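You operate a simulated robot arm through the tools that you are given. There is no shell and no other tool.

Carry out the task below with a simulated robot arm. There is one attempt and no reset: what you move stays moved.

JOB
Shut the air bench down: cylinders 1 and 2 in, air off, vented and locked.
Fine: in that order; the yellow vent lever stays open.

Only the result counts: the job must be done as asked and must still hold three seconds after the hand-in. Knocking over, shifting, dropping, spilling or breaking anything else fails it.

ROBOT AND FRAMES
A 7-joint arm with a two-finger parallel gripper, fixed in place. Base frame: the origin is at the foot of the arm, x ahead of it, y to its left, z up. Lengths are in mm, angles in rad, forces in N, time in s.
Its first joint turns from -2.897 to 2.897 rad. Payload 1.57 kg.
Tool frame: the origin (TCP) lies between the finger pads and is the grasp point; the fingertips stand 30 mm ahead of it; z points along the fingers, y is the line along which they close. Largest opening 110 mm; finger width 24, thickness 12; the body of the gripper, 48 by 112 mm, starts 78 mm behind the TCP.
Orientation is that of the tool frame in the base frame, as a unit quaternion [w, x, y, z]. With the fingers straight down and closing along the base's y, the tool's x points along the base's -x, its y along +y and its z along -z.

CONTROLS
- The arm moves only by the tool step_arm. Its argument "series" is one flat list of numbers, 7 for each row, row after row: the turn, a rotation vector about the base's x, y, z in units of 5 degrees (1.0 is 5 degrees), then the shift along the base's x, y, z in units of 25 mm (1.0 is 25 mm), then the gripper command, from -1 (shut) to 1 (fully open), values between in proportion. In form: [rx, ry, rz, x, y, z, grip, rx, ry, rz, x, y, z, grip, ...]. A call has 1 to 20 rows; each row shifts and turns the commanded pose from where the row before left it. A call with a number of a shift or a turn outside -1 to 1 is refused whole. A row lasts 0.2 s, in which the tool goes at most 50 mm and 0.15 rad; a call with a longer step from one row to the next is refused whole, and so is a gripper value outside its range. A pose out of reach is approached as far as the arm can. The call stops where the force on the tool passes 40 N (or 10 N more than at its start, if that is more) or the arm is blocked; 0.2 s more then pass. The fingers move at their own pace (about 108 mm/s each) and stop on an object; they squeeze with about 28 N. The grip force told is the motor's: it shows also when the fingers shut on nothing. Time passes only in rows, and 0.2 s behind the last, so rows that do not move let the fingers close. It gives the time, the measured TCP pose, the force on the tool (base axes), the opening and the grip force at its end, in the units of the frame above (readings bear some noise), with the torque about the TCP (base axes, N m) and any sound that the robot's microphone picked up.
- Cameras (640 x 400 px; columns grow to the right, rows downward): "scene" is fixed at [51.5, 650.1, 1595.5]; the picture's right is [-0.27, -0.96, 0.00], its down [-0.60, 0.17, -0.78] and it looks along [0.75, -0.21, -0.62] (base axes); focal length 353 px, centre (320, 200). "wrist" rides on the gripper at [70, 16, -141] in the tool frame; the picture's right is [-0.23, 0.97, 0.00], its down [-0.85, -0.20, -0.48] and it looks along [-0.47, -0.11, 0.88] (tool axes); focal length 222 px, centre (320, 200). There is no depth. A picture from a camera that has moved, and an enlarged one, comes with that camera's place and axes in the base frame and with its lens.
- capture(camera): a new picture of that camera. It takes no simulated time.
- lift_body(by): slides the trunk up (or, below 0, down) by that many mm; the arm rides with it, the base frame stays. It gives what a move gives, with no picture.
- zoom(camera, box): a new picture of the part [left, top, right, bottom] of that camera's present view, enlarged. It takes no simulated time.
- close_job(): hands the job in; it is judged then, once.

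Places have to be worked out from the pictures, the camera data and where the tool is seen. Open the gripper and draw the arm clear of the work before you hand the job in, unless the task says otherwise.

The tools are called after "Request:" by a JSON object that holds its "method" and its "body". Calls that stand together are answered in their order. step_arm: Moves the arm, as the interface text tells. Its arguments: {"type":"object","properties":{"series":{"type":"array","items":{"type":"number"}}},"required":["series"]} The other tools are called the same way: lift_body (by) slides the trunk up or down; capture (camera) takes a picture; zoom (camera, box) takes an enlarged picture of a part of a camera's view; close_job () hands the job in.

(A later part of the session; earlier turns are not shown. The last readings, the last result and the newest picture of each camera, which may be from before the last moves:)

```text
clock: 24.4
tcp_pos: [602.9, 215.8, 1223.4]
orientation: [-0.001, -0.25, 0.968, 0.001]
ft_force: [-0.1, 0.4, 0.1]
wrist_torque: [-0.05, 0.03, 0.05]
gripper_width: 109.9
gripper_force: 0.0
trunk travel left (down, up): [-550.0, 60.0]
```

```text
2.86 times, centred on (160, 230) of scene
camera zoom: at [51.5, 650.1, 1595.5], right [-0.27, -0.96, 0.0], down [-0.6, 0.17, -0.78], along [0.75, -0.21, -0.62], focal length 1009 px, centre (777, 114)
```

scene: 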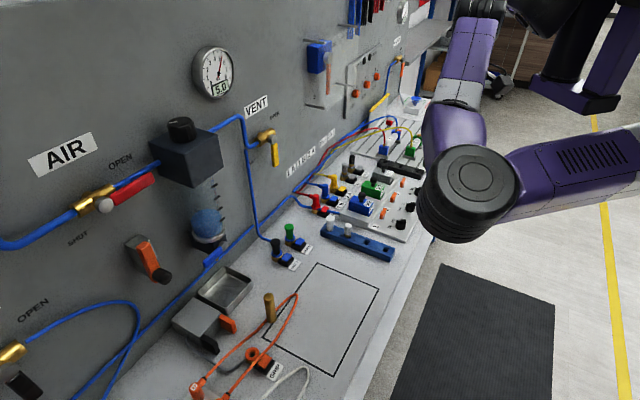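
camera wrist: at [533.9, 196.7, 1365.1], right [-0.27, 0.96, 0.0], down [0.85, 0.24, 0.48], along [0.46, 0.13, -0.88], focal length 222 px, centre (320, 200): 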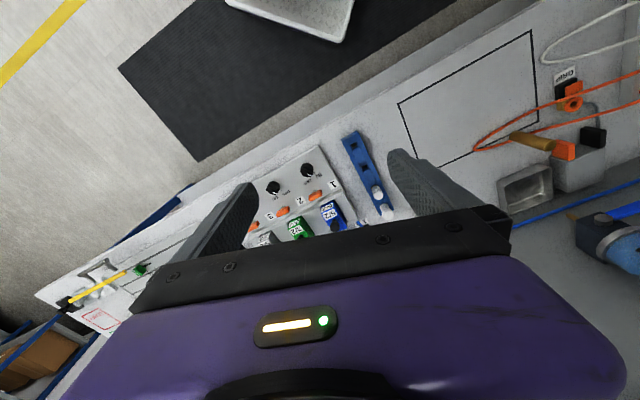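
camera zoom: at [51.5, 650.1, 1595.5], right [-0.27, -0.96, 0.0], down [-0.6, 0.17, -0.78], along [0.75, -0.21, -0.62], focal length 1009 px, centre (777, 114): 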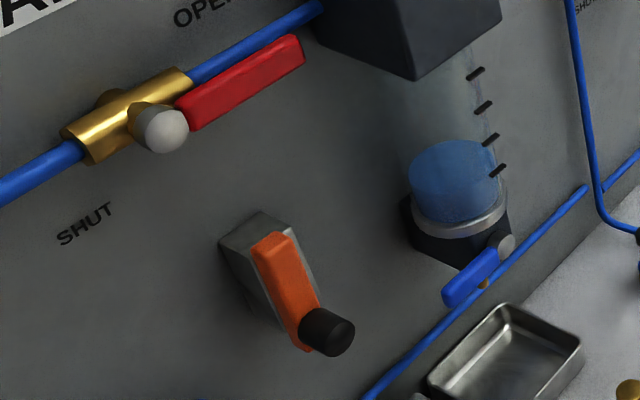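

Both pointers match knob 3's rest direction, so the cylinders are done. For the AIR lever I triangulate the pivot at about (528, 850, 1260) and its tip at about (579, 787, 1263). The orange latch below it runs from about (534, 825, 1162) down to a knob at about (520, 806, 1086). I now move in front of it, turning the tool toward the wall for a closer look.

Request:
{"method": "step_arm", "body": {"series": [0, 0, 0.8, -0.45, 0.87, 0.15, 1, 0, 0, 0.8, -0.45, 0.87, 0.15, 1, 0, 0, 0.8, -0.45, 0.87, 0.15, 1, 0, 0, 0.8, -0.45, 0.87, 0.15, 1, 0.707, -0.707, 0, -0.45, 0.87, 0, 1, 0.707, -0.707, 0, -0.45, 0.87, 0, 1, 0.707, -0.707, 0, -0.45, 0.87, 0, 1, 0.707, -0.707, 0, -0.45, 0.87, 0, 1, 0.707, -0.707, 0, -0.45, 0.87, 0, 1, 0.707, -0.707, 0, -0.45, 0.87, 0, 1, 0.707, -0.707, 0, -0.45, 0.87, 0, 1, 0.707, -0.707, 0, -0.45, 0.87, 0, 1, 0.707, -0.707, 0, -0.45, 0.87, 0, 1, 0.707, -0.707, 0, -0.45, 0.87, 0, 1, 0.707, -0.707, 0, -0.45, 0.87, 0, 1, 0.707, -0.707, 0, -0.45, 0.87, 0, 1, 0.707, -0.707, 0, -0.45, 0.87, 0, 1]}}

Request:
{"method": "capture", "body": {"camera": "wrist"}}

Request:
{"method": "capture", "body": {"camera": "scene"}}

```text
clock: 28.0
tcp_pos: [416.1, 583.4, 1238.8]
orientation: [0.496, -0.322, 0.78, 0.206]
ft_force: [-0.6, 0.3, 0.3]
wrist_torque: [-0.01, 0.0, -0.02]
gripper_width: 110.0
gripper_force: 0.1
trunk travel left (down, up): [-550.0, 60.0]
```

```text
taken
camera wrist: at [292.9, 484.0, 1234.5], right [-0.62, 0.76, 0.21], down [0.09, -0.19, 0.98], along [0.78, 0.63, 0.05], focal length 222 px, centre (320, 200)
```

wrist: 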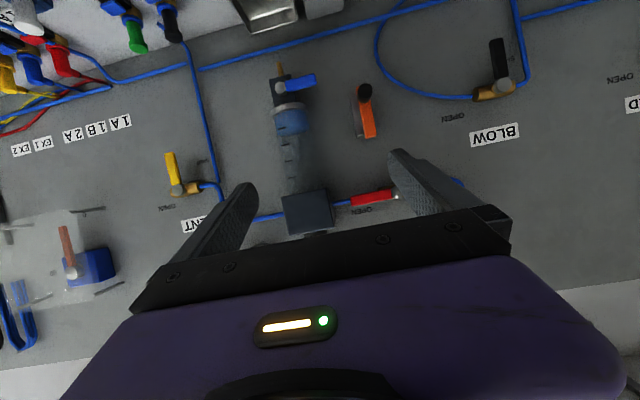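

```text
taken
```

scene: 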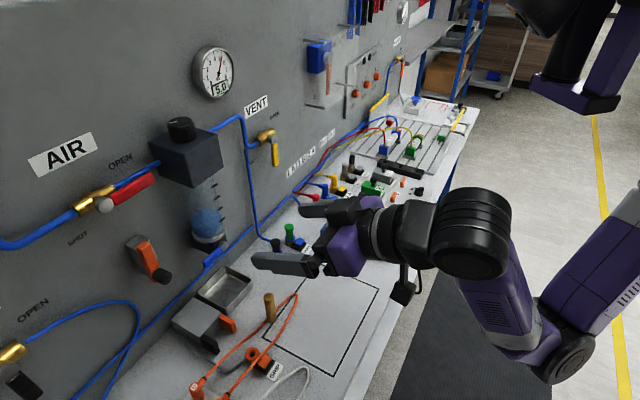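

The tool tracked well, and the wrist view (upside down) now shows AIR, the latch and VENT. I zoom on them.

Request:
{"method": "zoom", "body": {"camera": "wrist", "box": [320, 60, 480, 220]}}

Request:
{"method": "zoom", "body": {"camera": "wrist", "box": [340, 75, 400, 145]}}

Request:
{"method": "zoom", "body": {"camera": "wrist", "box": [130, 130, 250, 240]}}

```text
2.50 times, centred on (400, 140) of wrist
camera zoom: at [292.9, 484.0, 1234.5], right [-0.62, 0.76, 0.21], down [0.09, -0.19, 0.98], along [0.78, 0.63, 0.05], focal length 555 px, centre (120, 350)
```

zoom: 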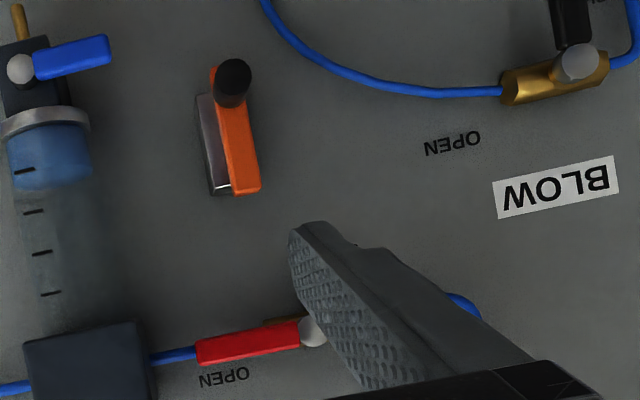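

```text
5.71 times, centred on (370, 110) of wrist
camera zoom: at [292.9, 484.0, 1234.5], right [-0.62, 0.76, 0.21], down [0.09, -0.19, 0.98], along [0.78, 0.63, 0.05], focal length 1269 px, centre (34, 714)
```

zoom: 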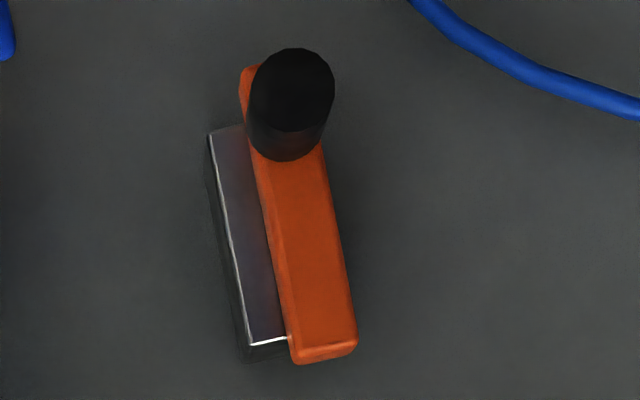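

```text
3.64 times, centred on (190, 185) of wrist
camera zoom: at [292.9, 484.0, 1234.5], right [-0.62, 0.76, 0.21], down [0.09, -0.19, 0.98], along [0.78, 0.63, 0.05], focal length 808 px, centre (793, 254)
```

zoom: 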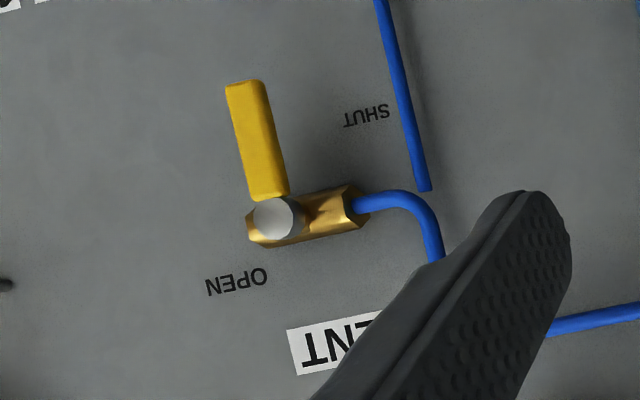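

VENT's lever hangs down (shut) and must swing to the right; the orange latch looks like a slide bolt on a steel rail with a black knob at its lower end. Now the AIR lever: I close the fingers, level the tool and stop short of the wall above the lever's outer half to refine the alignment.

Request:
{"method": "step_arm", "body": {"series": [0.442, -0.442, 0, 0.2, 0.2, 0.61, -1, 0.442, -0.442, 0, 0.2, 0.4, 0.61, -1, 0.442, -0.442, 0, 0.4, 0.8, 0.61, -1, 0.442, -0.442, 0, 0.584, 0.936, 0.61, -1, 0.442, -0.442, 0, 0.584, 0.936, 0, -1, 0.442, -0.442, 0, 0.584, 0.936, 0, -1, 0.442, -0.442, 0, 0.584, 0.936, 0, -1, 0.442, -0.442, 0, 0.584, 0.936, 0, -1]}}

Request:
{"method": "capture", "body": {"camera": "wrist"}}

Request:
{"method": "capture", "body": {"camera": "scene"}}

```text
clock: 29.8
tcp_pos: [504.8, 735.2, 1300.2]
orientation: [0.653, -0.271, 0.653, 0.27]
ft_force: [0.1, 0.8, -0.3]
wrist_torque: [0.03, 0.02, -0.02]
gripper_width: 0.0
gripper_force: 21.5
trunk travel left (down, up): [-550.0, 60.0]
```

```text
taken
camera wrist: at [393.5, 646.6, 1230.2], right [-0.69, 0.69, 0.23], down [-0.2, -0.48, 0.86], along [0.7, 0.54, 0.47], focal length 222 px, centre (320, 200)
```

wrist: 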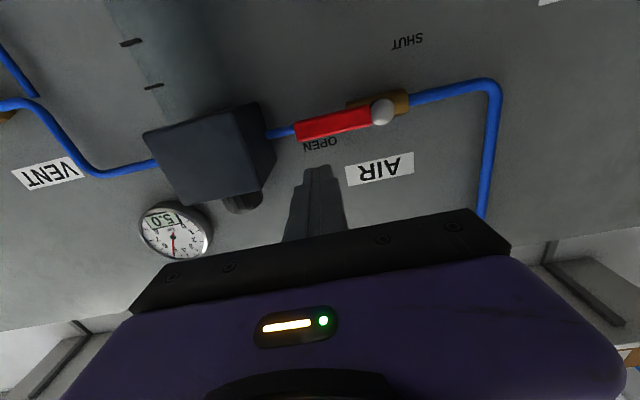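

```text
taken
```

scene: 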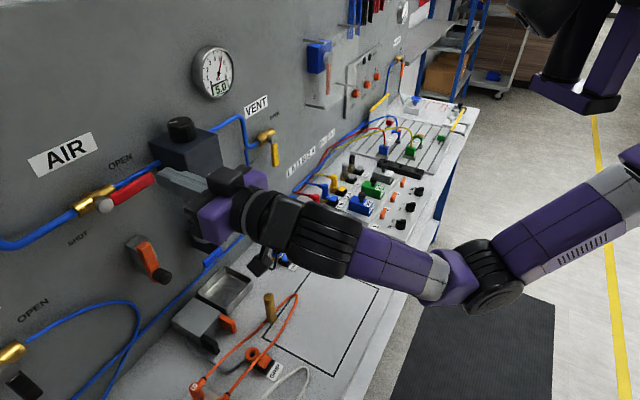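

The tool is level and the lever's body spans about z 1261–1278 with its pivot near s = -232; my closed fingers sit about 10 mm above it. I push in 68 mm toward the wall over the lever and check.

Request:
{"method": "step_arm", "body": {"series": [0, 0, 0, 0.64, 0.64, 0, -1, 0, 0, 0, 0.64, 0.64, 0, -1, 0, 0, 0, 0.64, 0.64, 0, -1]}}

Request:
{"method": "zoom", "body": {"camera": "wrist", "box": [240, 80, 420, 220]}}

Request:
{"method": "zoom", "body": {"camera": "scene", "box": [70, 130, 230, 290]}}

```text
clock: 30.6
tcp_pos: [553.3, 786.3, 1299.4]
orientation: [0.653, -0.272, 0.653, 0.272]
ft_force: [0.1, -0.2, -1.0]
wrist_torque: [-0.01, 0.01, 0.0]
gripper_width: 0.0
gripper_force: 21.0
trunk travel left (down, up): [-550.0, 60.0]
```

```text
2.86 times, centred on (330, 150) of wrist
camera zoom: at [442.4, 696.7, 1229.7], right [-0.69, 0.69, 0.23], down [-0.2, -0.48, 0.86], along [0.7, 0.55, 0.47], focal length 635 px, centre (291, 343)
```

zoom: 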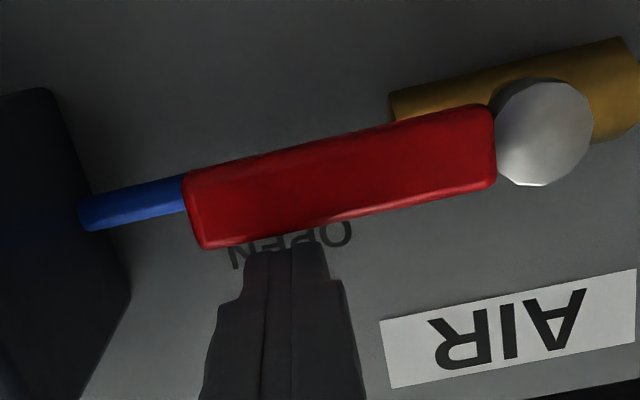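

```text
2.50 times, centred on (150, 210) of scene
camera zoom: at [51.5, 650.1, 1595.5], right [-0.27, -0.96, 0.0], down [-0.6, 0.17, -0.78], along [0.75, -0.21, -0.62], focal length 883 px, centre (745, 175)
```

zoom: 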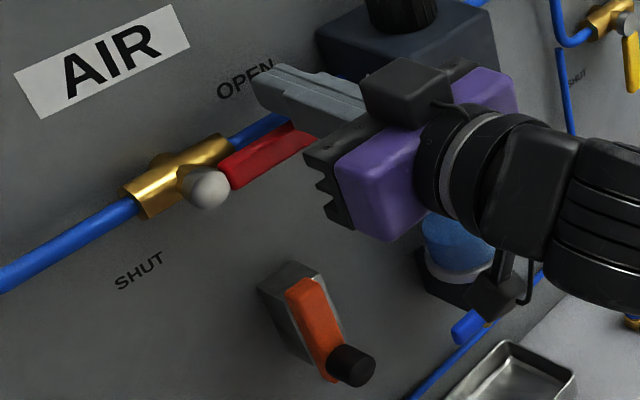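

The closed fingers stand over the lever about 60 mm from its pivot. I sweep down along the arc to swing the lever to vertical (SHUT).

Request:
{"method": "step_arm", "body": {"series": [0, 0, 0, -0.15, 0.15, -0.4, -1, 0, 0, 0, 0.02, -0.02, -0.4, -1, 0, 0, 0, 0.02, -0.02, -0.4, -1, 0, 0, 0, 0.02, -0.02, -0.4, -1, 0, 0, 0, -0.12, 0.12, -0.4, -1, 0, 0, 0, -0.12, 0.12, -0.4, -1, 0, 0, 0, -0.13, 0.13, -0.44, -1, 0, 0, 0, -0.18, 0.18, -0.3, -1, 0, 0, 0, -0.18, 0.18, -0.2, -1, 0, 0, 0, -0.18, 0.18, -0.1, -1, 0, 0, 0, -0.18, 0.18, -0.1, -1, 0, 0, 0, -0.18, 0.18, -0.05, -1, 0, 0, 0, -0.12, 0.12, 0, -1]}}

Request:
{"method": "zoom", "body": {"camera": "wrist", "box": [240, 60, 440, 220]}}

Request:
{"method": "zoom", "body": {"camera": "scene", "box": [70, 130, 230, 290]}}

```text
clock: 33.4
tcp_pos: [521.2, 819.3, 1211.0]
orientation: [0.653, -0.268, 0.655, 0.269]
ft_force: [6.0, -28.4, 1.9]
wrist_torque: [0.36, 0.05, 0.03]
gripper_width: 0.1
gripper_force: 21.4
trunk travel left (down, up): [-550.0, 60.0]
```

```text
2.50 times, centred on (340, 140) of wrist
camera zoom: at [409.2, 731.2, 1140.7], right [-0.68, 0.69, 0.23], down [-0.2, -0.48, 0.86], along [0.7, 0.54, 0.46], focal length 555 px, centre (270, 350)
```

zoom: 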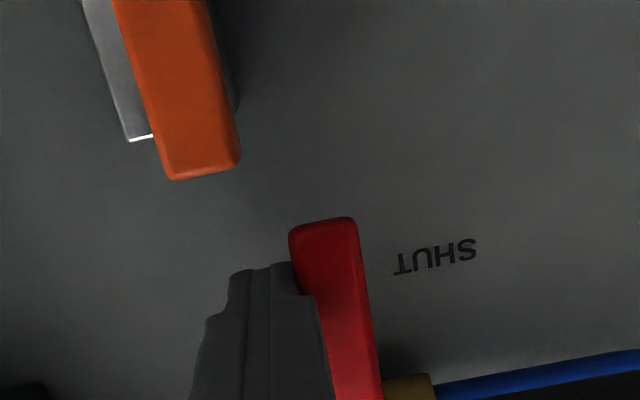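

```text
2.50 times, centred on (150, 210) of scene
camera zoom: at [51.5, 650.1, 1595.5], right [-0.27, -0.96, 0.0], down [-0.6, 0.17, -0.78], along [0.75, -0.21, -0.62], focal length 883 px, centre (745, 175)
```

zoom: 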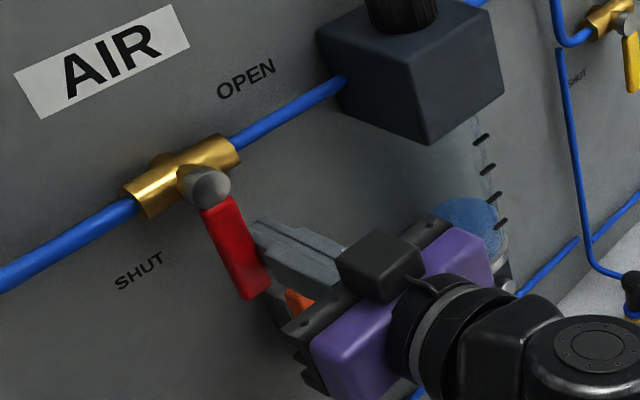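

The red lever now hangs straight down at its stop (about 28 N against it). I back off sideways, withdraw from the wall, and check the lever and gauge.

Request:
{"method": "step_arm", "body": {"series": [0, 0, 0, 0.23, -0.23, 0, -1, 0, 0, 0, -0.85, -0.85, 0, -1, 0, 0, 0, -0.85, -0.85, 0, -1, 0, 0, 0, -0.85, -0.85, 0, -1, 0, 0, 0, -0.85, -0.85, 0, -1, 0, 0, 0, 0.964, -0.964, -0.364, -1, 0, 0, 0, 0.964, -0.964, -0.364, -1, 0, 0, 0, 0.964, -0.964, -0.364, -1]}}

Request:
{"method": "capture", "body": {"camera": "scene"}}

Request:
{"method": "zoom", "body": {"camera": "scene", "box": [50, 40, 250, 300]}}

Request:
{"method": "capture", "body": {"camera": "wrist"}}

```text
clock: 35.2
tcp_pos: [508.9, 657.4, 1182.2]
orientation: [0.653, -0.271, 0.653, 0.271]
ft_force: [-1.0, -0.4, 0.0]
wrist_torque: [0.0, 0.0, -0.01]
gripper_width: 0.0
gripper_force: 21.1
trunk travel left (down, up): [-550.0, 60.0]
```

```text
taken
```

scene: 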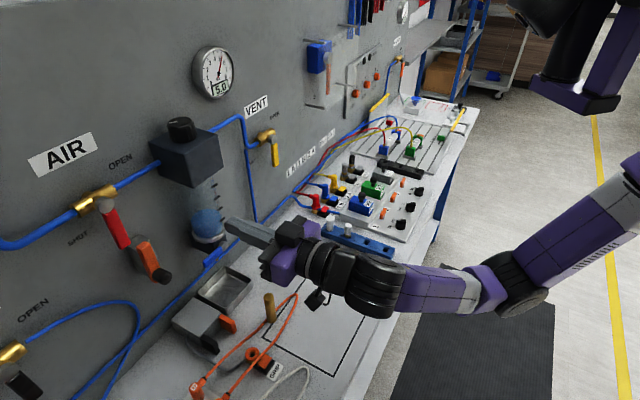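

```text
1.54 times, centred on (150, 170) of scene
camera zoom: at [51.5, 650.1, 1595.5], right [-0.27, -0.96, 0.0], down [-0.6, 0.17, -0.78], along [0.75, -0.21, -0.62], focal length 543 px, centre (582, 246)
```

zoom: 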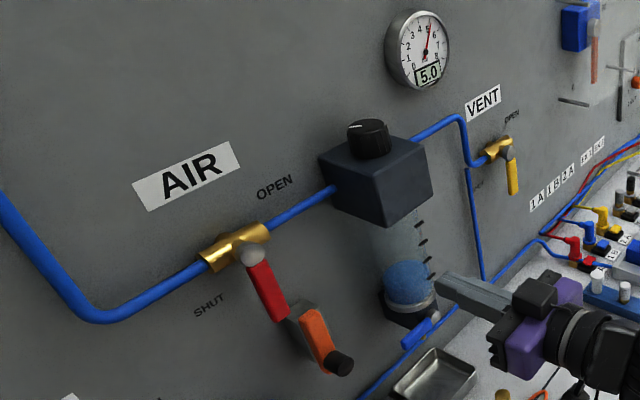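

```text
taken
camera wrist: at [398.4, 568.5, 1112.4], right [-0.69, 0.69, 0.23], down [-0.2, -0.48, 0.86], along [0.7, 0.55, 0.47], focal length 222 px, centre (320, 200)
```

wrist: 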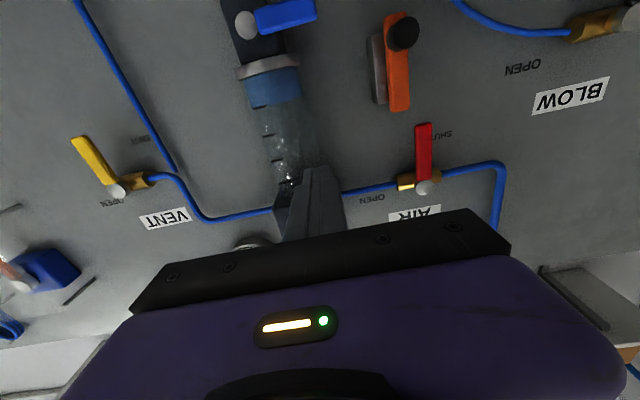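

AIR is shut and stays shut; the gauge still holds 5.0 bar, as expected before venting. I carry on sideways at a safe distance to just left of the VENT lever, judged at s ≈ 203 with its pivot near z 1169.

Request:
{"method": "step_arm", "body": {"series": [0, 0, 0, 0.98, -0.98, -0.365, -1, 0, 0, 0, 0.98, -0.98, -0.365, -1, 0, 0, 0, 0.98, -0.98, -0.365, -1, 0, 0, 0, 0.98, -0.98, -0.365, -1, 0, 0, 0, 0.98, -0.98, -0.365, -1, 0, 0, 0, 0.98, -0.98, -0.365, -1, 0, 0, 0, 0.98, -0.98, -0.365, -1, 0, 0, 0, 0.98, -0.98, -0.365, -1]}}

Request:
{"method": "capture", "body": {"camera": "wrist"}}

Request:
{"method": "zoom", "body": {"camera": "scene", "box": [220, 90, 380, 250]}}

```text
clock: 37.0
tcp_pos: [708.2, 463.3, 1110.6]
orientation: [0.653, -0.27, 0.653, 0.27]
ft_force: [-0.5, -0.1, -0.3]
wrist_torque: [0.06, -0.02, 0.0]
gripper_width: 0.0
gripper_force: 20.8
trunk travel left (down, up): [-550.0, 60.0]
```

```text
taken
camera wrist: at [596.3, 373.2, 1040.5], right [-0.69, 0.69, 0.23], down [-0.2, -0.48, 0.86], along [0.7, 0.55, 0.47], focal length 222 px, centre (320, 200)
```

wrist: 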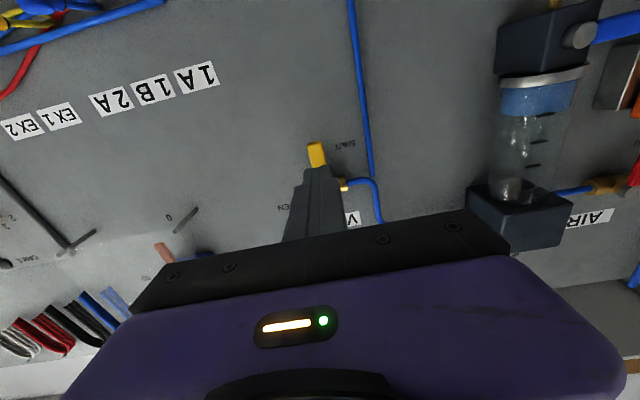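

```text
2.50 times, centred on (300, 170) of scene
camera zoom: at [51.5, 650.1, 1595.5], right [-0.27, -0.96, 0.0], down [-0.6, 0.17, -0.78], along [0.75, -0.21, -0.62], focal length 883 px, centre (370, 275)
```

zoom: 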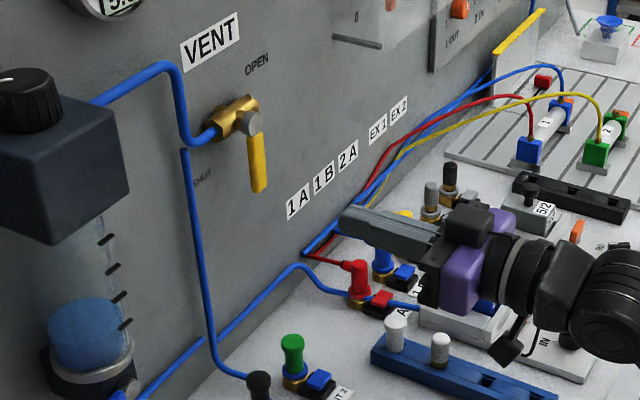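

From here the yellow lever is straight ahead at s ≈ 180 (tip near z 1105), so my earlier guess was 20 mm off. I shift 25 mm to the left to stand beside it and look again.

Request:
{"method": "step_arm", "body": {"series": [0, 0, 0, -0.35, 0.35, 0, -1, 0, 0, 0, -0.35, 0.35, 0, -1]}}

Request:
{"method": "zoom", "body": {"camera": "wrist", "box": [230, 80, 410, 220]}}

```text
clock: 37.6
tcp_pos: [690.3, 480.3, 1109.8]
orientation: [0.653, -0.271, 0.653, 0.271]
ft_force: [0.2, 0.5, -0.5]
wrist_torque: [-0.01, -0.02, -0.01]
gripper_width: 0.0
gripper_force: 21.4
trunk travel left (down, up): [-550.0, 60.0]
```

```text
2.86 times, centred on (320, 150) of wrist
camera zoom: at [579.3, 391.1, 1039.5], right [-0.69, 0.69, 0.23], down [-0.2, -0.48, 0.86], along [0.7, 0.54, 0.46], focal length 635 px, centre (320, 343)
```

zoom: 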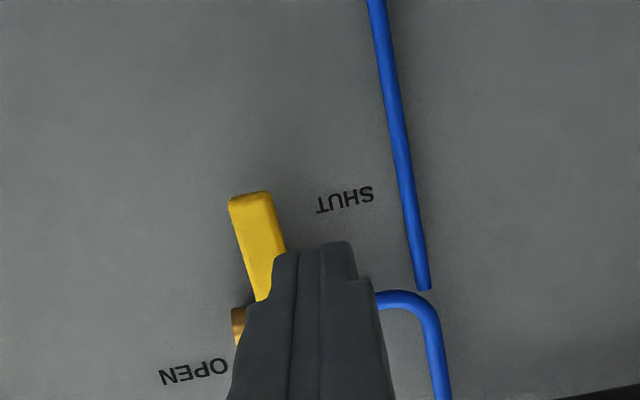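

The lever's left edge is at s ≈ 173 and the pipe ends at about s 117, so my stick at s ≈ 148 fits between. I raise 15 mm and insert to the same depth as for the AIR lever.

Request:
{"method": "step_arm", "body": {"series": [0, 0, 0, 0, 0, 0.6, -1, 0, 0, 0, 0.83, 0.83, 0, -1, 0, 0, 0, 0.83, 0.83, 0, -1, 0, 0, 0, 0.83, 0.83, 0, -1, 0, 0, 0, 0.83, 0.83, 0, -1]}}

Request:
{"method": "zoom", "body": {"camera": "wrist", "box": [220, 60, 420, 220]}}

Request:
{"method": "zoom", "body": {"camera": "scene", "box": [220, 90, 340, 200]}}

```text
clock: 38.8
tcp_pos: [772.6, 563.8, 1125.1]
orientation: [0.654, -0.272, 0.652, 0.271]
ft_force: [0.0, -0.3, 0.4]
wrist_torque: [-0.02, 0.01, 0.0]
gripper_width: 0.0
gripper_force: 21.2
trunk travel left (down, up): [-550.0, 60.0]
```

```text
2.50 times, centred on (320, 140) of wrist
camera zoom: at [660.8, 475.0, 1054.3], right [-0.69, 0.69, 0.23], down [-0.2, -0.48, 0.86], along [0.7, 0.54, 0.47], focal length 555 px, centre (320, 350)
```

zoom: 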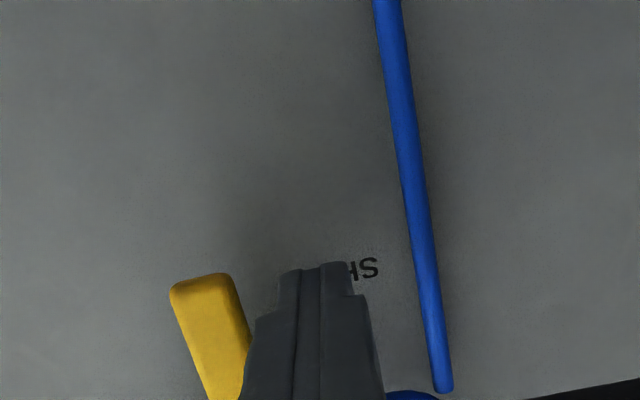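

```text
3.64 times, centred on (280, 145) of scene
camera zoom: at [51.5, 650.1, 1595.5], right [-0.27, -0.96, 0.0], down [-0.6, 0.17, -0.78], along [0.75, -0.21, -0.62], focal length 1284 px, centre (466, 400)
```

zoom: 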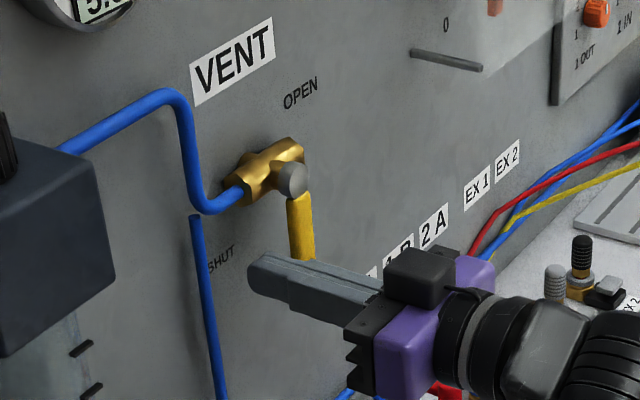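

The fingers stand left of the yellow lever, about 57 mm below its pivot. I sweep right and up along the arc to swing it to OPEN.

Request:
{"method": "step_arm", "body": {"series": [0, 0, 0, 0.379, -0.379, 0, -1, 0, 0, 0, 0.406, -0.406, -0.088, -1, 0, 0, 0, 0.406, -0.406, -0.088, -1, 0, 0, 0, 0.42, -0.42, 0.242, -1, 0, 0, 0, 0.42, -0.42, 0.242, -1, 0, 0, 0, 0.211, -0.211, 0.354, -1, 0, 0, 0, 0.211, -0.211, 0.354, -1, 0, 0, 0, 0.133, -0.133, 0.424, -1, 0, 0, 0, 0.03, -0.03, 0.16, -1]}}

Request:
{"method": "zoom", "body": {"camera": "wrist", "box": [220, 60, 420, 220]}}

Request:
{"method": "zoom", "body": {"camera": "scene", "box": [170, 30, 330, 190]}}

```text
clock: 40.8
tcp_pos: [837.1, 498.7, 1158.8]
orientation: [0.649, -0.273, 0.657, 0.27]
ft_force: [-8.6, 1.0, -19.3]
wrist_torque: [-0.24, 0.02, 0.1]
gripper_width: 0.1
gripper_force: 21.1
trunk travel left (down, up): [-550.0, 60.0]
```

```text
2.50 times, centred on (320, 140) of wrist
camera zoom: at [725.2, 408.4, 1090.5], right [-0.69, 0.69, 0.23], down [-0.19, -0.47, 0.86], along [0.7, 0.55, 0.46], focal length 555 px, centre (320, 350)
```

zoom: 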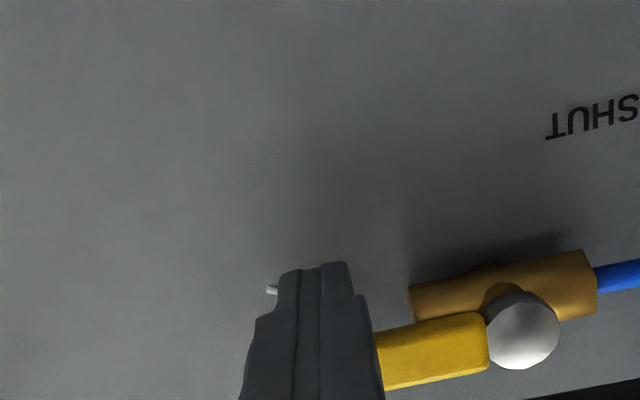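

```text
2.50 times, centred on (250, 110) of scene
camera zoom: at [51.5, 650.1, 1595.5], right [-0.27, -0.96, 0.0], down [-0.6, 0.17, -0.78], along [0.75, -0.21, -0.62], focal length 883 px, centre (495, 425)
```

zoom: 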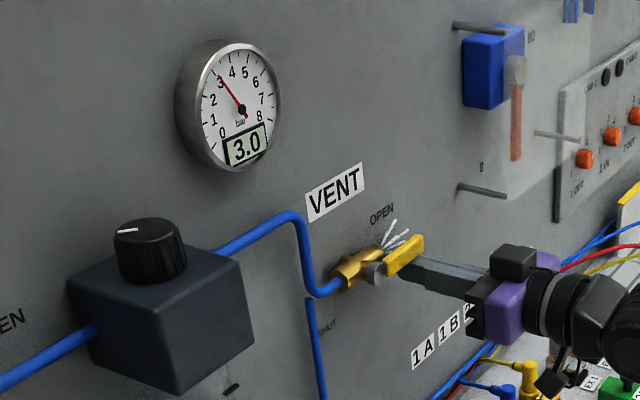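

VENT is open: air is escaping, the gauge is falling (3.0) and the lever is against its stop. I drop clear of it, withdraw, and let the pressure bleed down.

Request:
{"method": "step_arm", "body": {"series": [0, 0, 0, 0, 0, -0.6, -1, 0, 0, 0, -0.85, -0.85, 0, -1, 0, 0, 0, -0.85, -0.85, 0, -1, 0, 0, 0, -0.85, -0.85, 0, -1, 0, 0, 0, -0.85, -0.85, 0, -1, 0, 0, 0, 0, 0, 0, -1, 0, 0, 0, 0, 0, 0, -1, 0, 0, 0, 0, 0, 0, -1, 0, 0, 0, 0, 0, 0, -1, 0, 0, 0, 0, 0, 0, -1]}}

Request:
{"method": "zoom", "body": {"camera": "scene", "box": [170, 30, 330, 190]}}

Request:
{"method": "zoom", "body": {"camera": "scene", "box": [360, 90, 460, 170]}}

Request:
{"method": "capture", "body": {"camera": "wrist"}}

```text
clock: 43.0
tcp_pos: [750.5, 413.3, 1147.4]
orientation: [0.652, -0.271, 0.654, 0.271]
ft_force: [0.0, -0.1, 0.2]
wrist_torque: [0.0, 0.06, -0.02]
gripper_width: 0.0
gripper_force: 21.3
trunk travel left (down, up): [-550.0, 60.0]
```

```text
2.50 times, centred on (250, 110) of scene
camera zoom: at [51.5, 650.1, 1595.5], right [-0.27, -0.96, 0.0], down [-0.6, 0.17, -0.78], along [0.75, -0.21, -0.62], focal length 883 px, centre (495, 425)
```

zoom: 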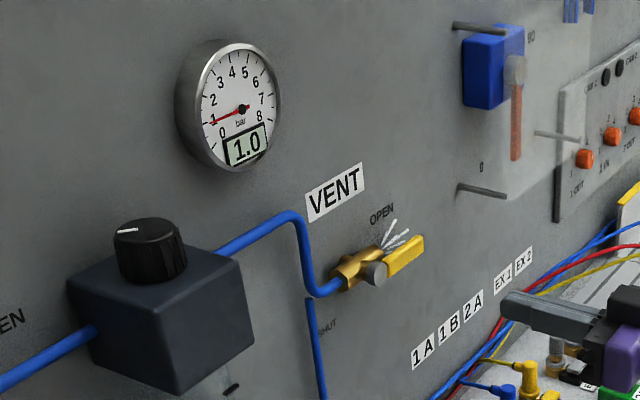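

```text
5.00 times, centred on (410, 130) of scene
camera zoom: at [51.5, 650.1, 1595.5], right [-0.27, -0.96, 0.0], down [-0.6, 0.17, -0.78], along [0.75, -0.21, -0.62], focal length 1765 px, centre (-130, 550)
```

zoom: 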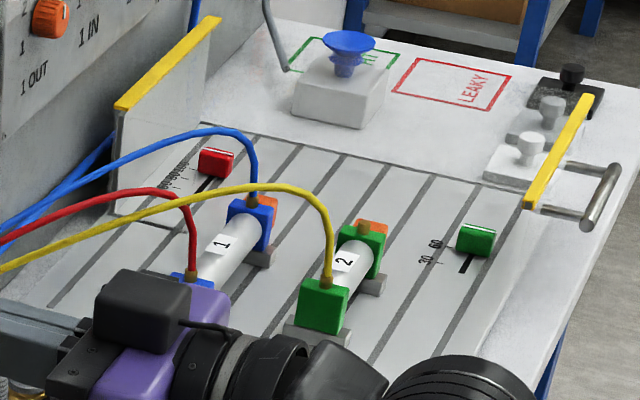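

```text
taken
camera wrist: at [638.8, 324.4, 1079.4], right [-0.69, 0.69, 0.23], down [-0.2, -0.48, 0.86], along [0.7, 0.54, 0.47], focal length 222 px, centre (320, 200)
```

wrist: 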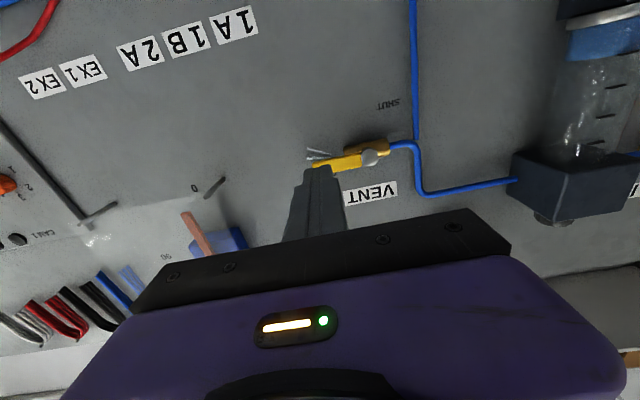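

The yellow lever holds at OPEN and the gauge is down to 1.0 and falling. I move back left, at a safe distance from the wall, to face the latch knob, now judged at s ≈ -204, z ≈ 1090.

Request:
{"method": "step_arm", "body": {"series": [0, 0, 0, -0.35, -0.35, 0, -1, 0, 0, 0, -0.962, 0.962, -0.175, -1, 0, 0, 0, -0.962, 0.962, -0.175, -1, 0, 0, 0, -0.962, 0.962, -0.175, -1, 0, 0, 0, -0.962, 0.962, -0.175, -1, 0, 0, 0, -0.962, 0.962, -0.175, -1, 0, 0, 0, -0.962, 0.962, -0.175, -1, 0, 0, 0, -0.962, 0.962, -0.175, -1, 0, 0, 0, -0.962, 0.962, -0.175, -1, 0, 0, 0, -0.962, 0.962, -0.175, -1, 0, 0, 0, -0.962, 0.962, -0.175, -1, 0, 0, 0, -0.962, 0.962, -0.175, -1, 0, 0, 0, -0.962, 0.962, -0.175, -1, 0, 0, 0, -0.962, 0.962, -0.175, 0.2]}}

Request:
{"method": "capture", "body": {"camera": "wrist"}}

Request:
{"method": "capture", "body": {"camera": "scene"}}

```text
clock: 46.0
tcp_pos: [430.2, 720.4, 1093.9]
orientation: [0.652, -0.27, 0.655, 0.271]
ft_force: [0.0, 0.8, 0.7]
wrist_torque: [0.0, -0.01, 0.06]
gripper_width: 66.2
gripper_force: 0.0
trunk travel left (down, up): [-550.0, 60.0]
```

```text
taken
camera wrist: at [318.9, 630.7, 1024.3], right [-0.69, 0.69, 0.23], down [-0.2, -0.48, 0.86], along [0.7, 0.54, 0.47], focal length 222 px, centre (320, 200)
```

wrist: 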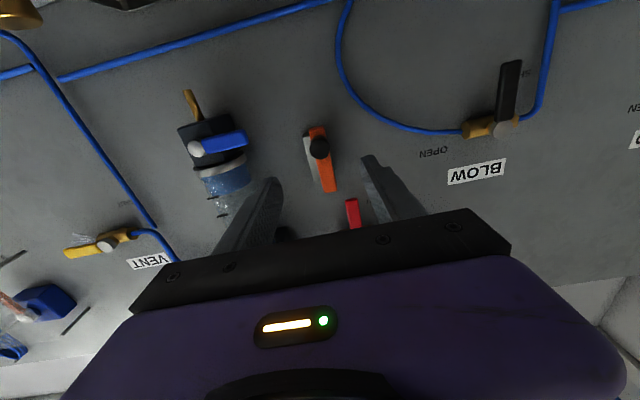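

```text
taken
```

scene: 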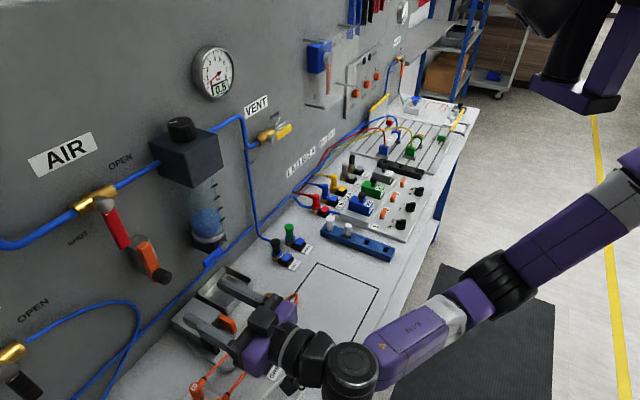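

The knob sits almost exactly on the tool axis (about 3 mm to +s). I zoom to refine, and also recheck the gauge.

Request:
{"method": "zoom", "body": {"camera": "wrist", "box": [260, 110, 390, 220]}}

Request:
{"method": "zoom", "body": {"camera": "scene", "box": [190, 40, 300, 150]}}

```text
3.64 times, centred on (325, 165) of wrist
camera zoom: at [318.9, 630.7, 1024.3], right [-0.69, 0.69, 0.23], down [-0.2, -0.48, 0.86], along [0.7, 0.54, 0.47], focal length 808 px, centre (302, 327)
```

zoom: 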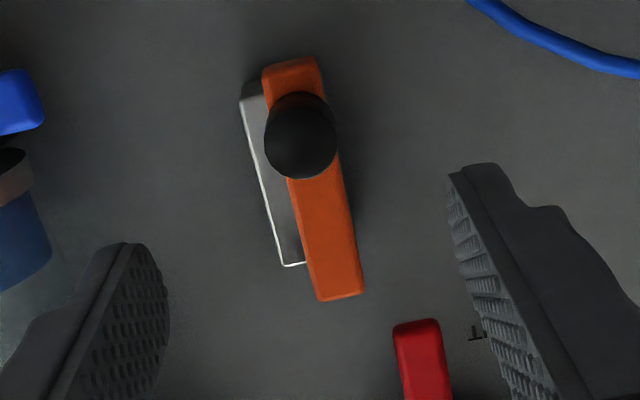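

```text
3.64 times, centred on (245, 95) of scene
camera zoom: at [51.5, 650.1, 1595.5], right [-0.27, -0.96, 0.0], down [-0.6, 0.17, -0.78], along [0.75, -0.21, -0.62], focal length 1284 px, centre (593, 582)
```

zoom: 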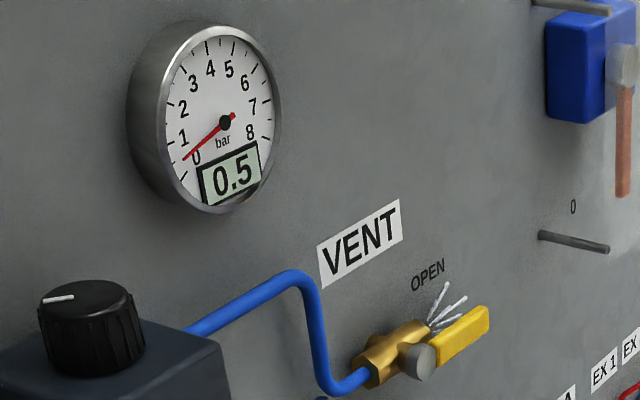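

The gauge is at 0.5 and still falling. The knob is about 23 mm across, centred at s ≈ -203, z ≈ 1096. I correct by 2 mm, advance so the fingers straddle it, and leave the grip open while pressure finishes bleeding.

Request:
{"method": "step_arm", "body": {"series": [0, 0, 0, 0.057, -0.057, 0.08, 0.2, 0, 0, 0, 0.774, 0.774, 0, 0.2, 0, 0, 0, 0.774, 0.774, 0, 0.2, 0, 0, 0, 0.774, 0.774, 0, 0.2, 0, 0, 0, 0.774, 0.774, 0, 0.2, 0, 0, 0, 0, 0, 0, 0.2, 0, 0, 0, 0, 0, 0, 0.2, 0, 0, 0, 0, 0, 0, 0.2, 0, 0, 0, 0, 0, 0, 0.2, 0, 0, 0, 0, 0, 0, 0.2, 0, 0, 0, 0, 0, 0, 0.2, 0, 0, 0, 0, 0, 0, 0.2, 0, 0, 0, 0, 0, 0, 0.2, 0, 0, 0, 0, 0, 0, 0.2]}}

Request:
{"method": "zoom", "body": {"camera": "wrist", "box": [230, 80, 410, 220]}}

Request:
{"method": "zoom", "body": {"camera": "scene", "box": [80, 180, 240, 320]}}

Request:
{"method": "zoom", "body": {"camera": "scene", "box": [190, 40, 300, 150]}}

```text
clock: 49.0
tcp_pos: [509.3, 794.5, 1095.7]
orientation: [0.653, -0.27, 0.654, 0.27]
ft_force: [-0.3, 0.5, -0.7]
wrist_torque: [-0.01, 0.01, 0.02]
gripper_width: 66.1
gripper_force: 0.0
trunk travel left (down, up): [-550.0, 60.0]
```

```text
2.86 times, centred on (320, 150) of wrist
camera zoom: at [398.1, 704.6, 1025.5], right [-0.69, 0.69, 0.23], down [-0.2, -0.48, 0.86], along [0.7, 0.54, 0.47], focal length 635 px, centre (320, 343)
```

zoom: 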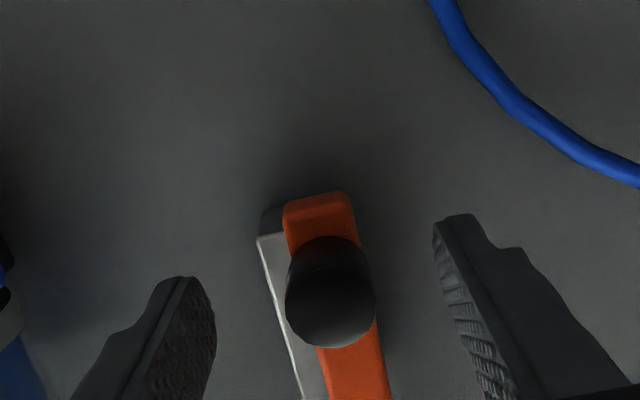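

```text
2.86 times, centred on (160, 250) of scene
camera zoom: at [51.5, 650.1, 1595.5], right [-0.27, -0.96, 0.0], down [-0.6, 0.17, -0.78], along [0.75, -0.21, -0.62], focal length 1009 px, centre (777, 57)
```

zoom: 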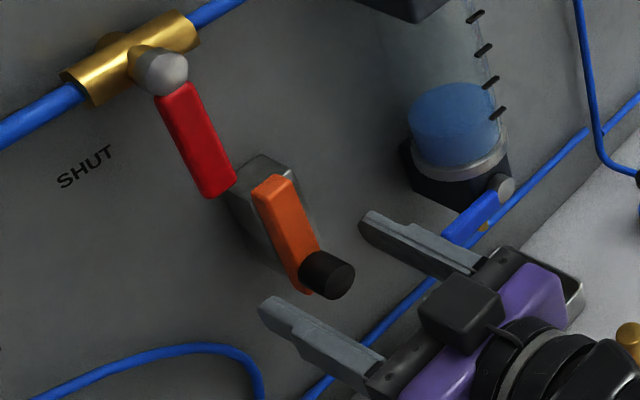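

```text
3.64 times, centred on (245, 95) of scene
camera zoom: at [51.5, 650.1, 1595.5], right [-0.27, -0.96, 0.0], down [-0.6, 0.17, -0.78], along [0.75, -0.21, -0.62], focal length 1284 px, centre (593, 582)
```

zoom: 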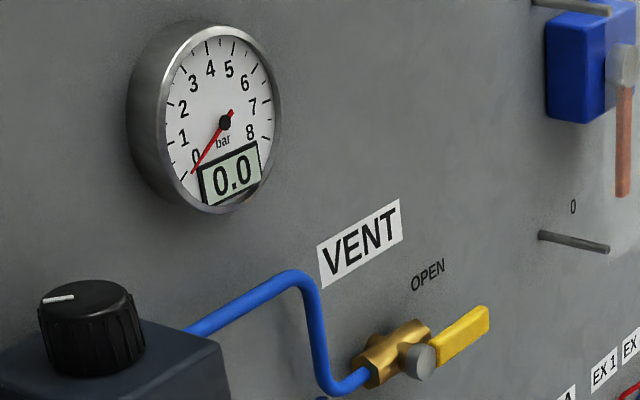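

Pressure reads 0.0 and VENT is open, so it is time to lock. The knob sits between the fingers; I shift 1.5 mm to its centre and close on it.

Request:
{"method": "step_arm", "body": {"series": [0, 0, 0, -0.045, 0.045, 0, 0, 0, 0, 0, 0, 0, 0, -0.4, 0, 0, 0, 0, 0, 0, -1, 0, 0, 0, 0, 0, 0, -1, 0, 0, 0, 0, 0, 0, -1]}}

Request:
{"method": "zoom", "body": {"camera": "wrist", "box": [230, 80, 410, 220]}}

Request:
{"method": "zoom", "body": {"camera": "scene", "box": [80, 180, 240, 320]}}

```text
clock: 50.2
tcp_pos: [506.8, 794.4, 1093.4]
orientation: [0.652, -0.273, 0.653, 0.272]
ft_force: [-4.9, 7.3, -0.9]
wrist_torque: [-0.09, 0.05, -0.33]
gripper_width: 23.6
gripper_force: 35.8
trunk travel left (down, up): [-550.0, 60.0]
```

```text
2.86 times, centred on (320, 150) of wrist
camera zoom: at [395.7, 705.8, 1024.4], right [-0.69, 0.69, 0.23], down [-0.2, -0.48, 0.86], along [0.7, 0.55, 0.47], focal length 635 px, centre (320, 343)
```

zoom: 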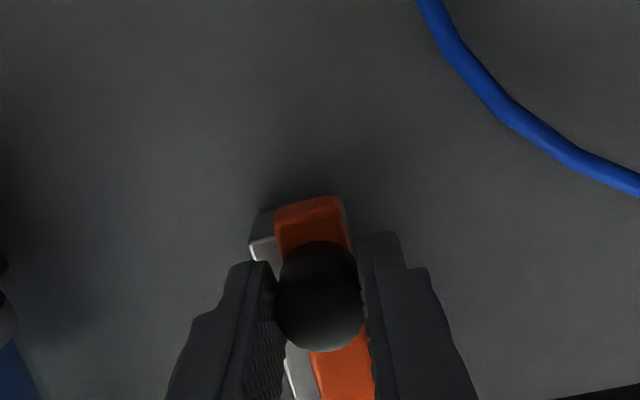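

```text
2.86 times, centred on (160, 250) of scene
camera zoom: at [51.5, 650.1, 1595.5], right [-0.27, -0.96, 0.0], down [-0.6, 0.17, -0.78], along [0.75, -0.21, -0.62], focal length 1009 px, centre (777, 57)
```

zoom: 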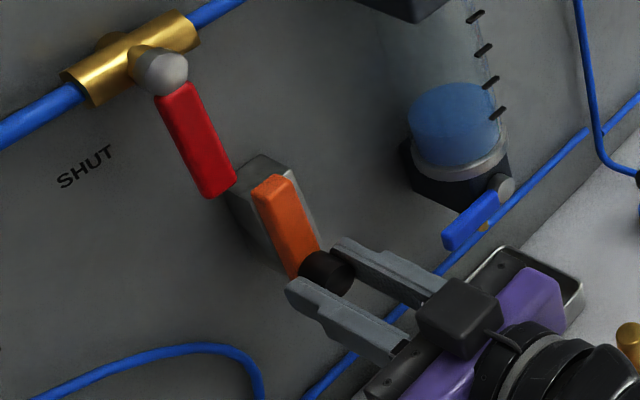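

The knob is gripped (23.6 mm). I lift gently by 30 mm to see how the bolt moves.

Request:
{"method": "step_arm", "body": {"series": [0, 0, 0, 0, 0, 0.3, -1, 0, 0, 0, 0, 0, 0.3, -1, 0, 0, 0, 0, 0, 0.3, -1, 0, 0, 0, 0, 0, 0.3, -1]}}

Request:
{"method": "zoom", "body": {"camera": "wrist", "box": [230, 80, 410, 220]}}

Request:
{"method": "zoom", "body": {"camera": "scene", "box": [80, 180, 240, 320]}}

```text
clock: 51.2
tcp_pos: [507.2, 795.6, 1122.8]
orientation: [0.653, -0.271, 0.653, 0.271]
ft_force: [-16.7, -11.2, -2.3]
wrist_torque: [-0.16, 0.31, -0.38]
gripper_width: 23.7
gripper_force: 35.8
trunk travel left (down, up): [-550.0, 60.0]
```

```text
2.86 times, centred on (320, 150) of wrist
camera zoom: at [395.6, 705.9, 1053.8], right [-0.69, 0.69, 0.23], down [-0.2, -0.48, 0.86], along [0.7, 0.55, 0.46], focal length 635 px, centre (320, 343)
```

zoom: 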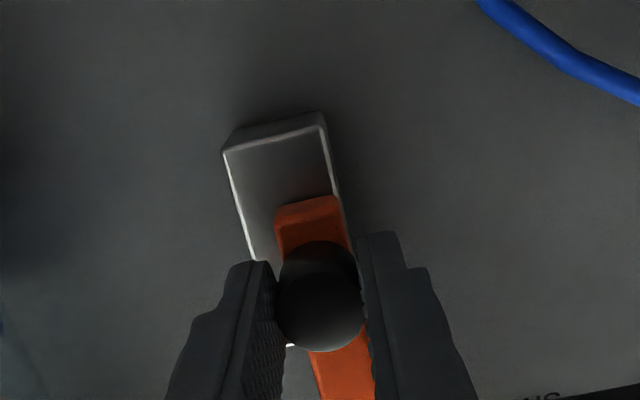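

```text
2.86 times, centred on (160, 250) of scene
camera zoom: at [51.5, 650.1, 1595.5], right [-0.27, -0.96, 0.0], down [-0.6, 0.17, -0.78], along [0.75, -0.21, -0.62], focal length 1009 px, centre (777, 57)
```

zoom: 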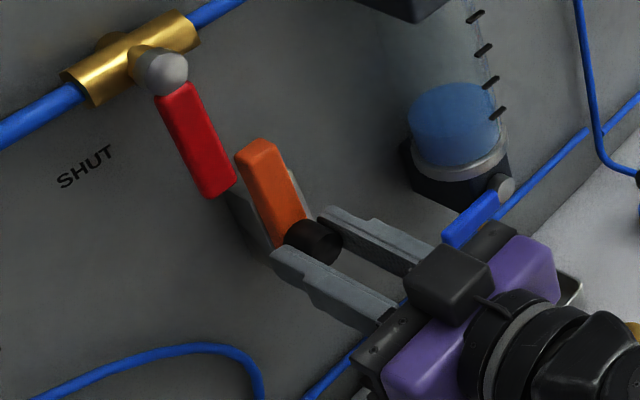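

The bolt slides up freely with the knob; it is a slide bolt passing just right of the red lever. I ease 1 mm away from the wall and keep lifting until it reaches its end stop.

Request:
{"method": "step_arm", "body": {"series": [0, 0, 0, -0.03, -0.03, 0.3, -1, 0, 0, 0, 0, 0, 0.3, -1, 0, 0, 0, 0, 0, 0.3, -1, 0, 0, 0, 0, 0, 0.3, -1]}}

Request:
{"method": "zoom", "body": {"camera": "wrist", "box": [230, 80, 410, 220]}}

Request:
{"method": "zoom", "body": {"camera": "scene", "box": [80, 160, 240, 300]}}

```text
clock: 52.2
tcp_pos: [507.3, 794.8, 1154.5]
orientation: [0.652, -0.272, 0.653, 0.271]
ft_force: [-21.7, -15.9, -5.0]
wrist_torque: [0.08, -0.1, -0.38]
gripper_width: 24.0
gripper_force: 35.1
trunk travel left (down, up): [-550.0, 60.0]
```

```text
2.86 times, centred on (320, 150) of wrist
camera zoom: at [395.8, 706.2, 1084.6], right [-0.69, 0.69, 0.23], down [-0.2, -0.48, 0.86], along [0.7, 0.55, 0.46], focal length 635 px, centre (320, 343)
```

zoom: 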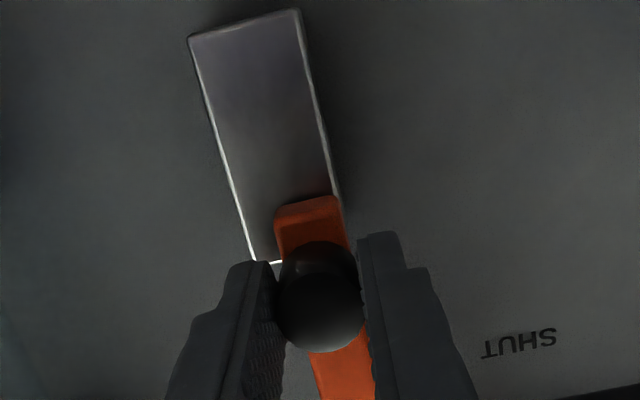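

```text
2.86 times, centred on (160, 230) of scene
camera zoom: at [51.5, 650.1, 1595.5], right [-0.27, -0.96, 0.0], down [-0.6, 0.17, -0.78], along [0.75, -0.21, -0.62], focal length 1009 px, centre (777, 114)
```

zoom: 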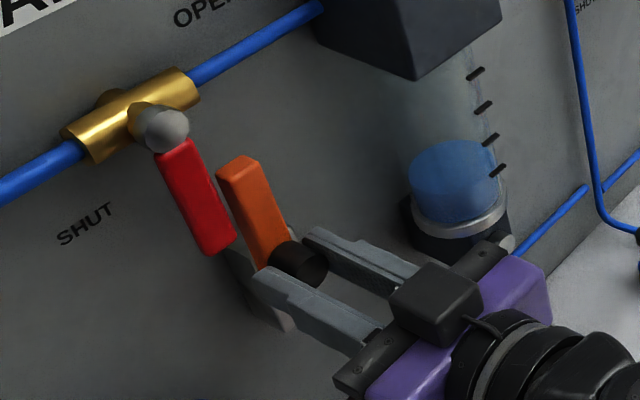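

It has risen 60 mm with little vertical resistance, and the pull away from the wall is about 26 N. I ease 2 mm back to relieve that, and keep lifting in small steps to find the stop.

Request:
{"method": "step_arm", "body": {"series": [0, 0, 0, -0.06, -0.06, 0, -1, 0, 0, 0, 0, 0, 0.2, -1, 0, 0, 0, 0, 0, 0.2, -1, 0, 0, 0, 0, 0, 0.2, -1]}}

Request:
{"method": "zoom", "body": {"camera": "wrist", "box": [230, 80, 410, 220]}}

Request:
{"method": "zoom", "body": {"camera": "scene", "box": [80, 160, 240, 300]}}

```text
clock: 53.2
tcp_pos: [506.2, 794.5, 1165.0]
orientation: [0.65, -0.272, 0.656, 0.27]
ft_force: [-10.2, 15.3, -28.2]
wrist_torque: [-0.33, 0.47, -0.02]
gripper_width: 23.9
gripper_force: 35.2
trunk travel left (down, up): [-550.0, 60.0]
```

```text
2.86 times, centred on (320, 150) of wrist
camera zoom: at [393.8, 704.4, 1096.9], right [-0.69, 0.69, 0.23], down [-0.19, -0.47, 0.86], along [0.7, 0.55, 0.46], focal length 635 px, centre (320, 343)
```

zoom: 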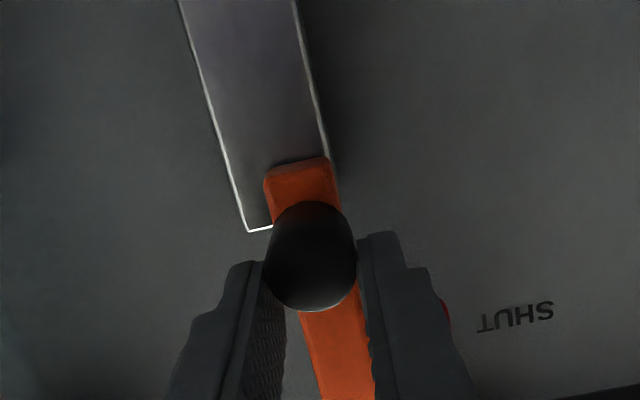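

```text
2.86 times, centred on (160, 230) of scene
camera zoom: at [51.5, 650.1, 1595.5], right [-0.27, -0.96, 0.0], down [-0.6, 0.17, -0.78], along [0.75, -0.21, -0.62], focal length 1009 px, centre (777, 114)
```

zoom: 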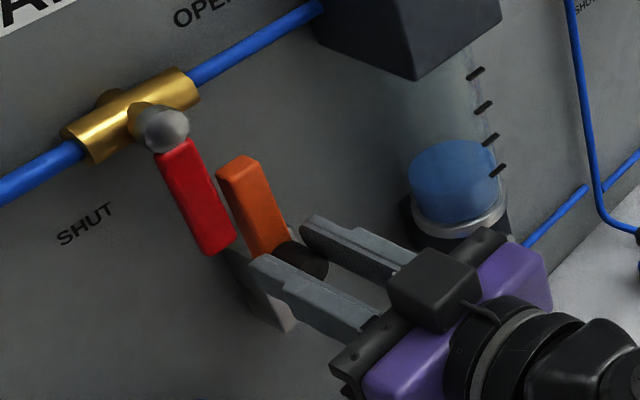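

The bolt has stopped at the top of its travel (the fingers slipped up on the knob, 28 N down). I open the fingers first so I don't drag it back, then withdraw and look.

Request:
{"method": "step_arm", "body": {"series": [0, 0, 0, 0, 0, 0, -0.2, 0, 0, 0, 0, 0, 0, 0, 0, 0, 0, -0.5, -0.5, 0, 0, 0, 0, 0, -0.7, -0.7, 0, 0, 0, 0, 0, -0.85, -0.85, 0, 0, 0, 0, 0, -0.85, -0.85, 0, 0, 0, 0, 0, 0, 0, 0, 0]}}

Request:
{"method": "zoom", "body": {"camera": "wrist", "box": [220, 60, 420, 220]}}

Request:
{"method": "zoom", "body": {"camera": "scene", "box": [80, 160, 240, 300]}}

```text
clock: 54.8
tcp_pos: [433.7, 724.0, 1169.4]
orientation: [0.653, -0.271, 0.653, 0.271]
ft_force: [0.8, 0.2, -0.6]
wrist_torque: [-0.03, -0.04, 0.01]
gripper_width: 55.0
gripper_force: 0.0
trunk travel left (down, up): [-550.0, 60.0]
```

```text
2.50 times, centred on (320, 140) of wrist
camera zoom: at [322.6, 633.4, 1098.9], right [-0.69, 0.69, 0.23], down [-0.2, -0.48, 0.86], along [0.7, 0.54, 0.47], focal length 555 px, centre (320, 350)
```

zoom: 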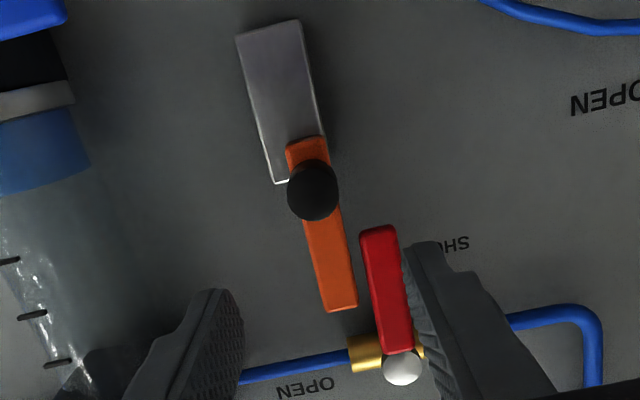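

```text
2.86 times, centred on (160, 230) of scene
camera zoom: at [51.5, 650.1, 1595.5], right [-0.27, -0.96, 0.0], down [-0.6, 0.17, -0.78], along [0.75, -0.21, -0.62], focal length 1009 px, centre (777, 114)
```

zoom: 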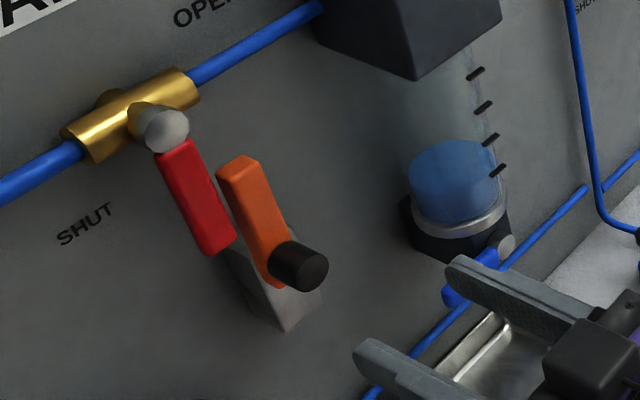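

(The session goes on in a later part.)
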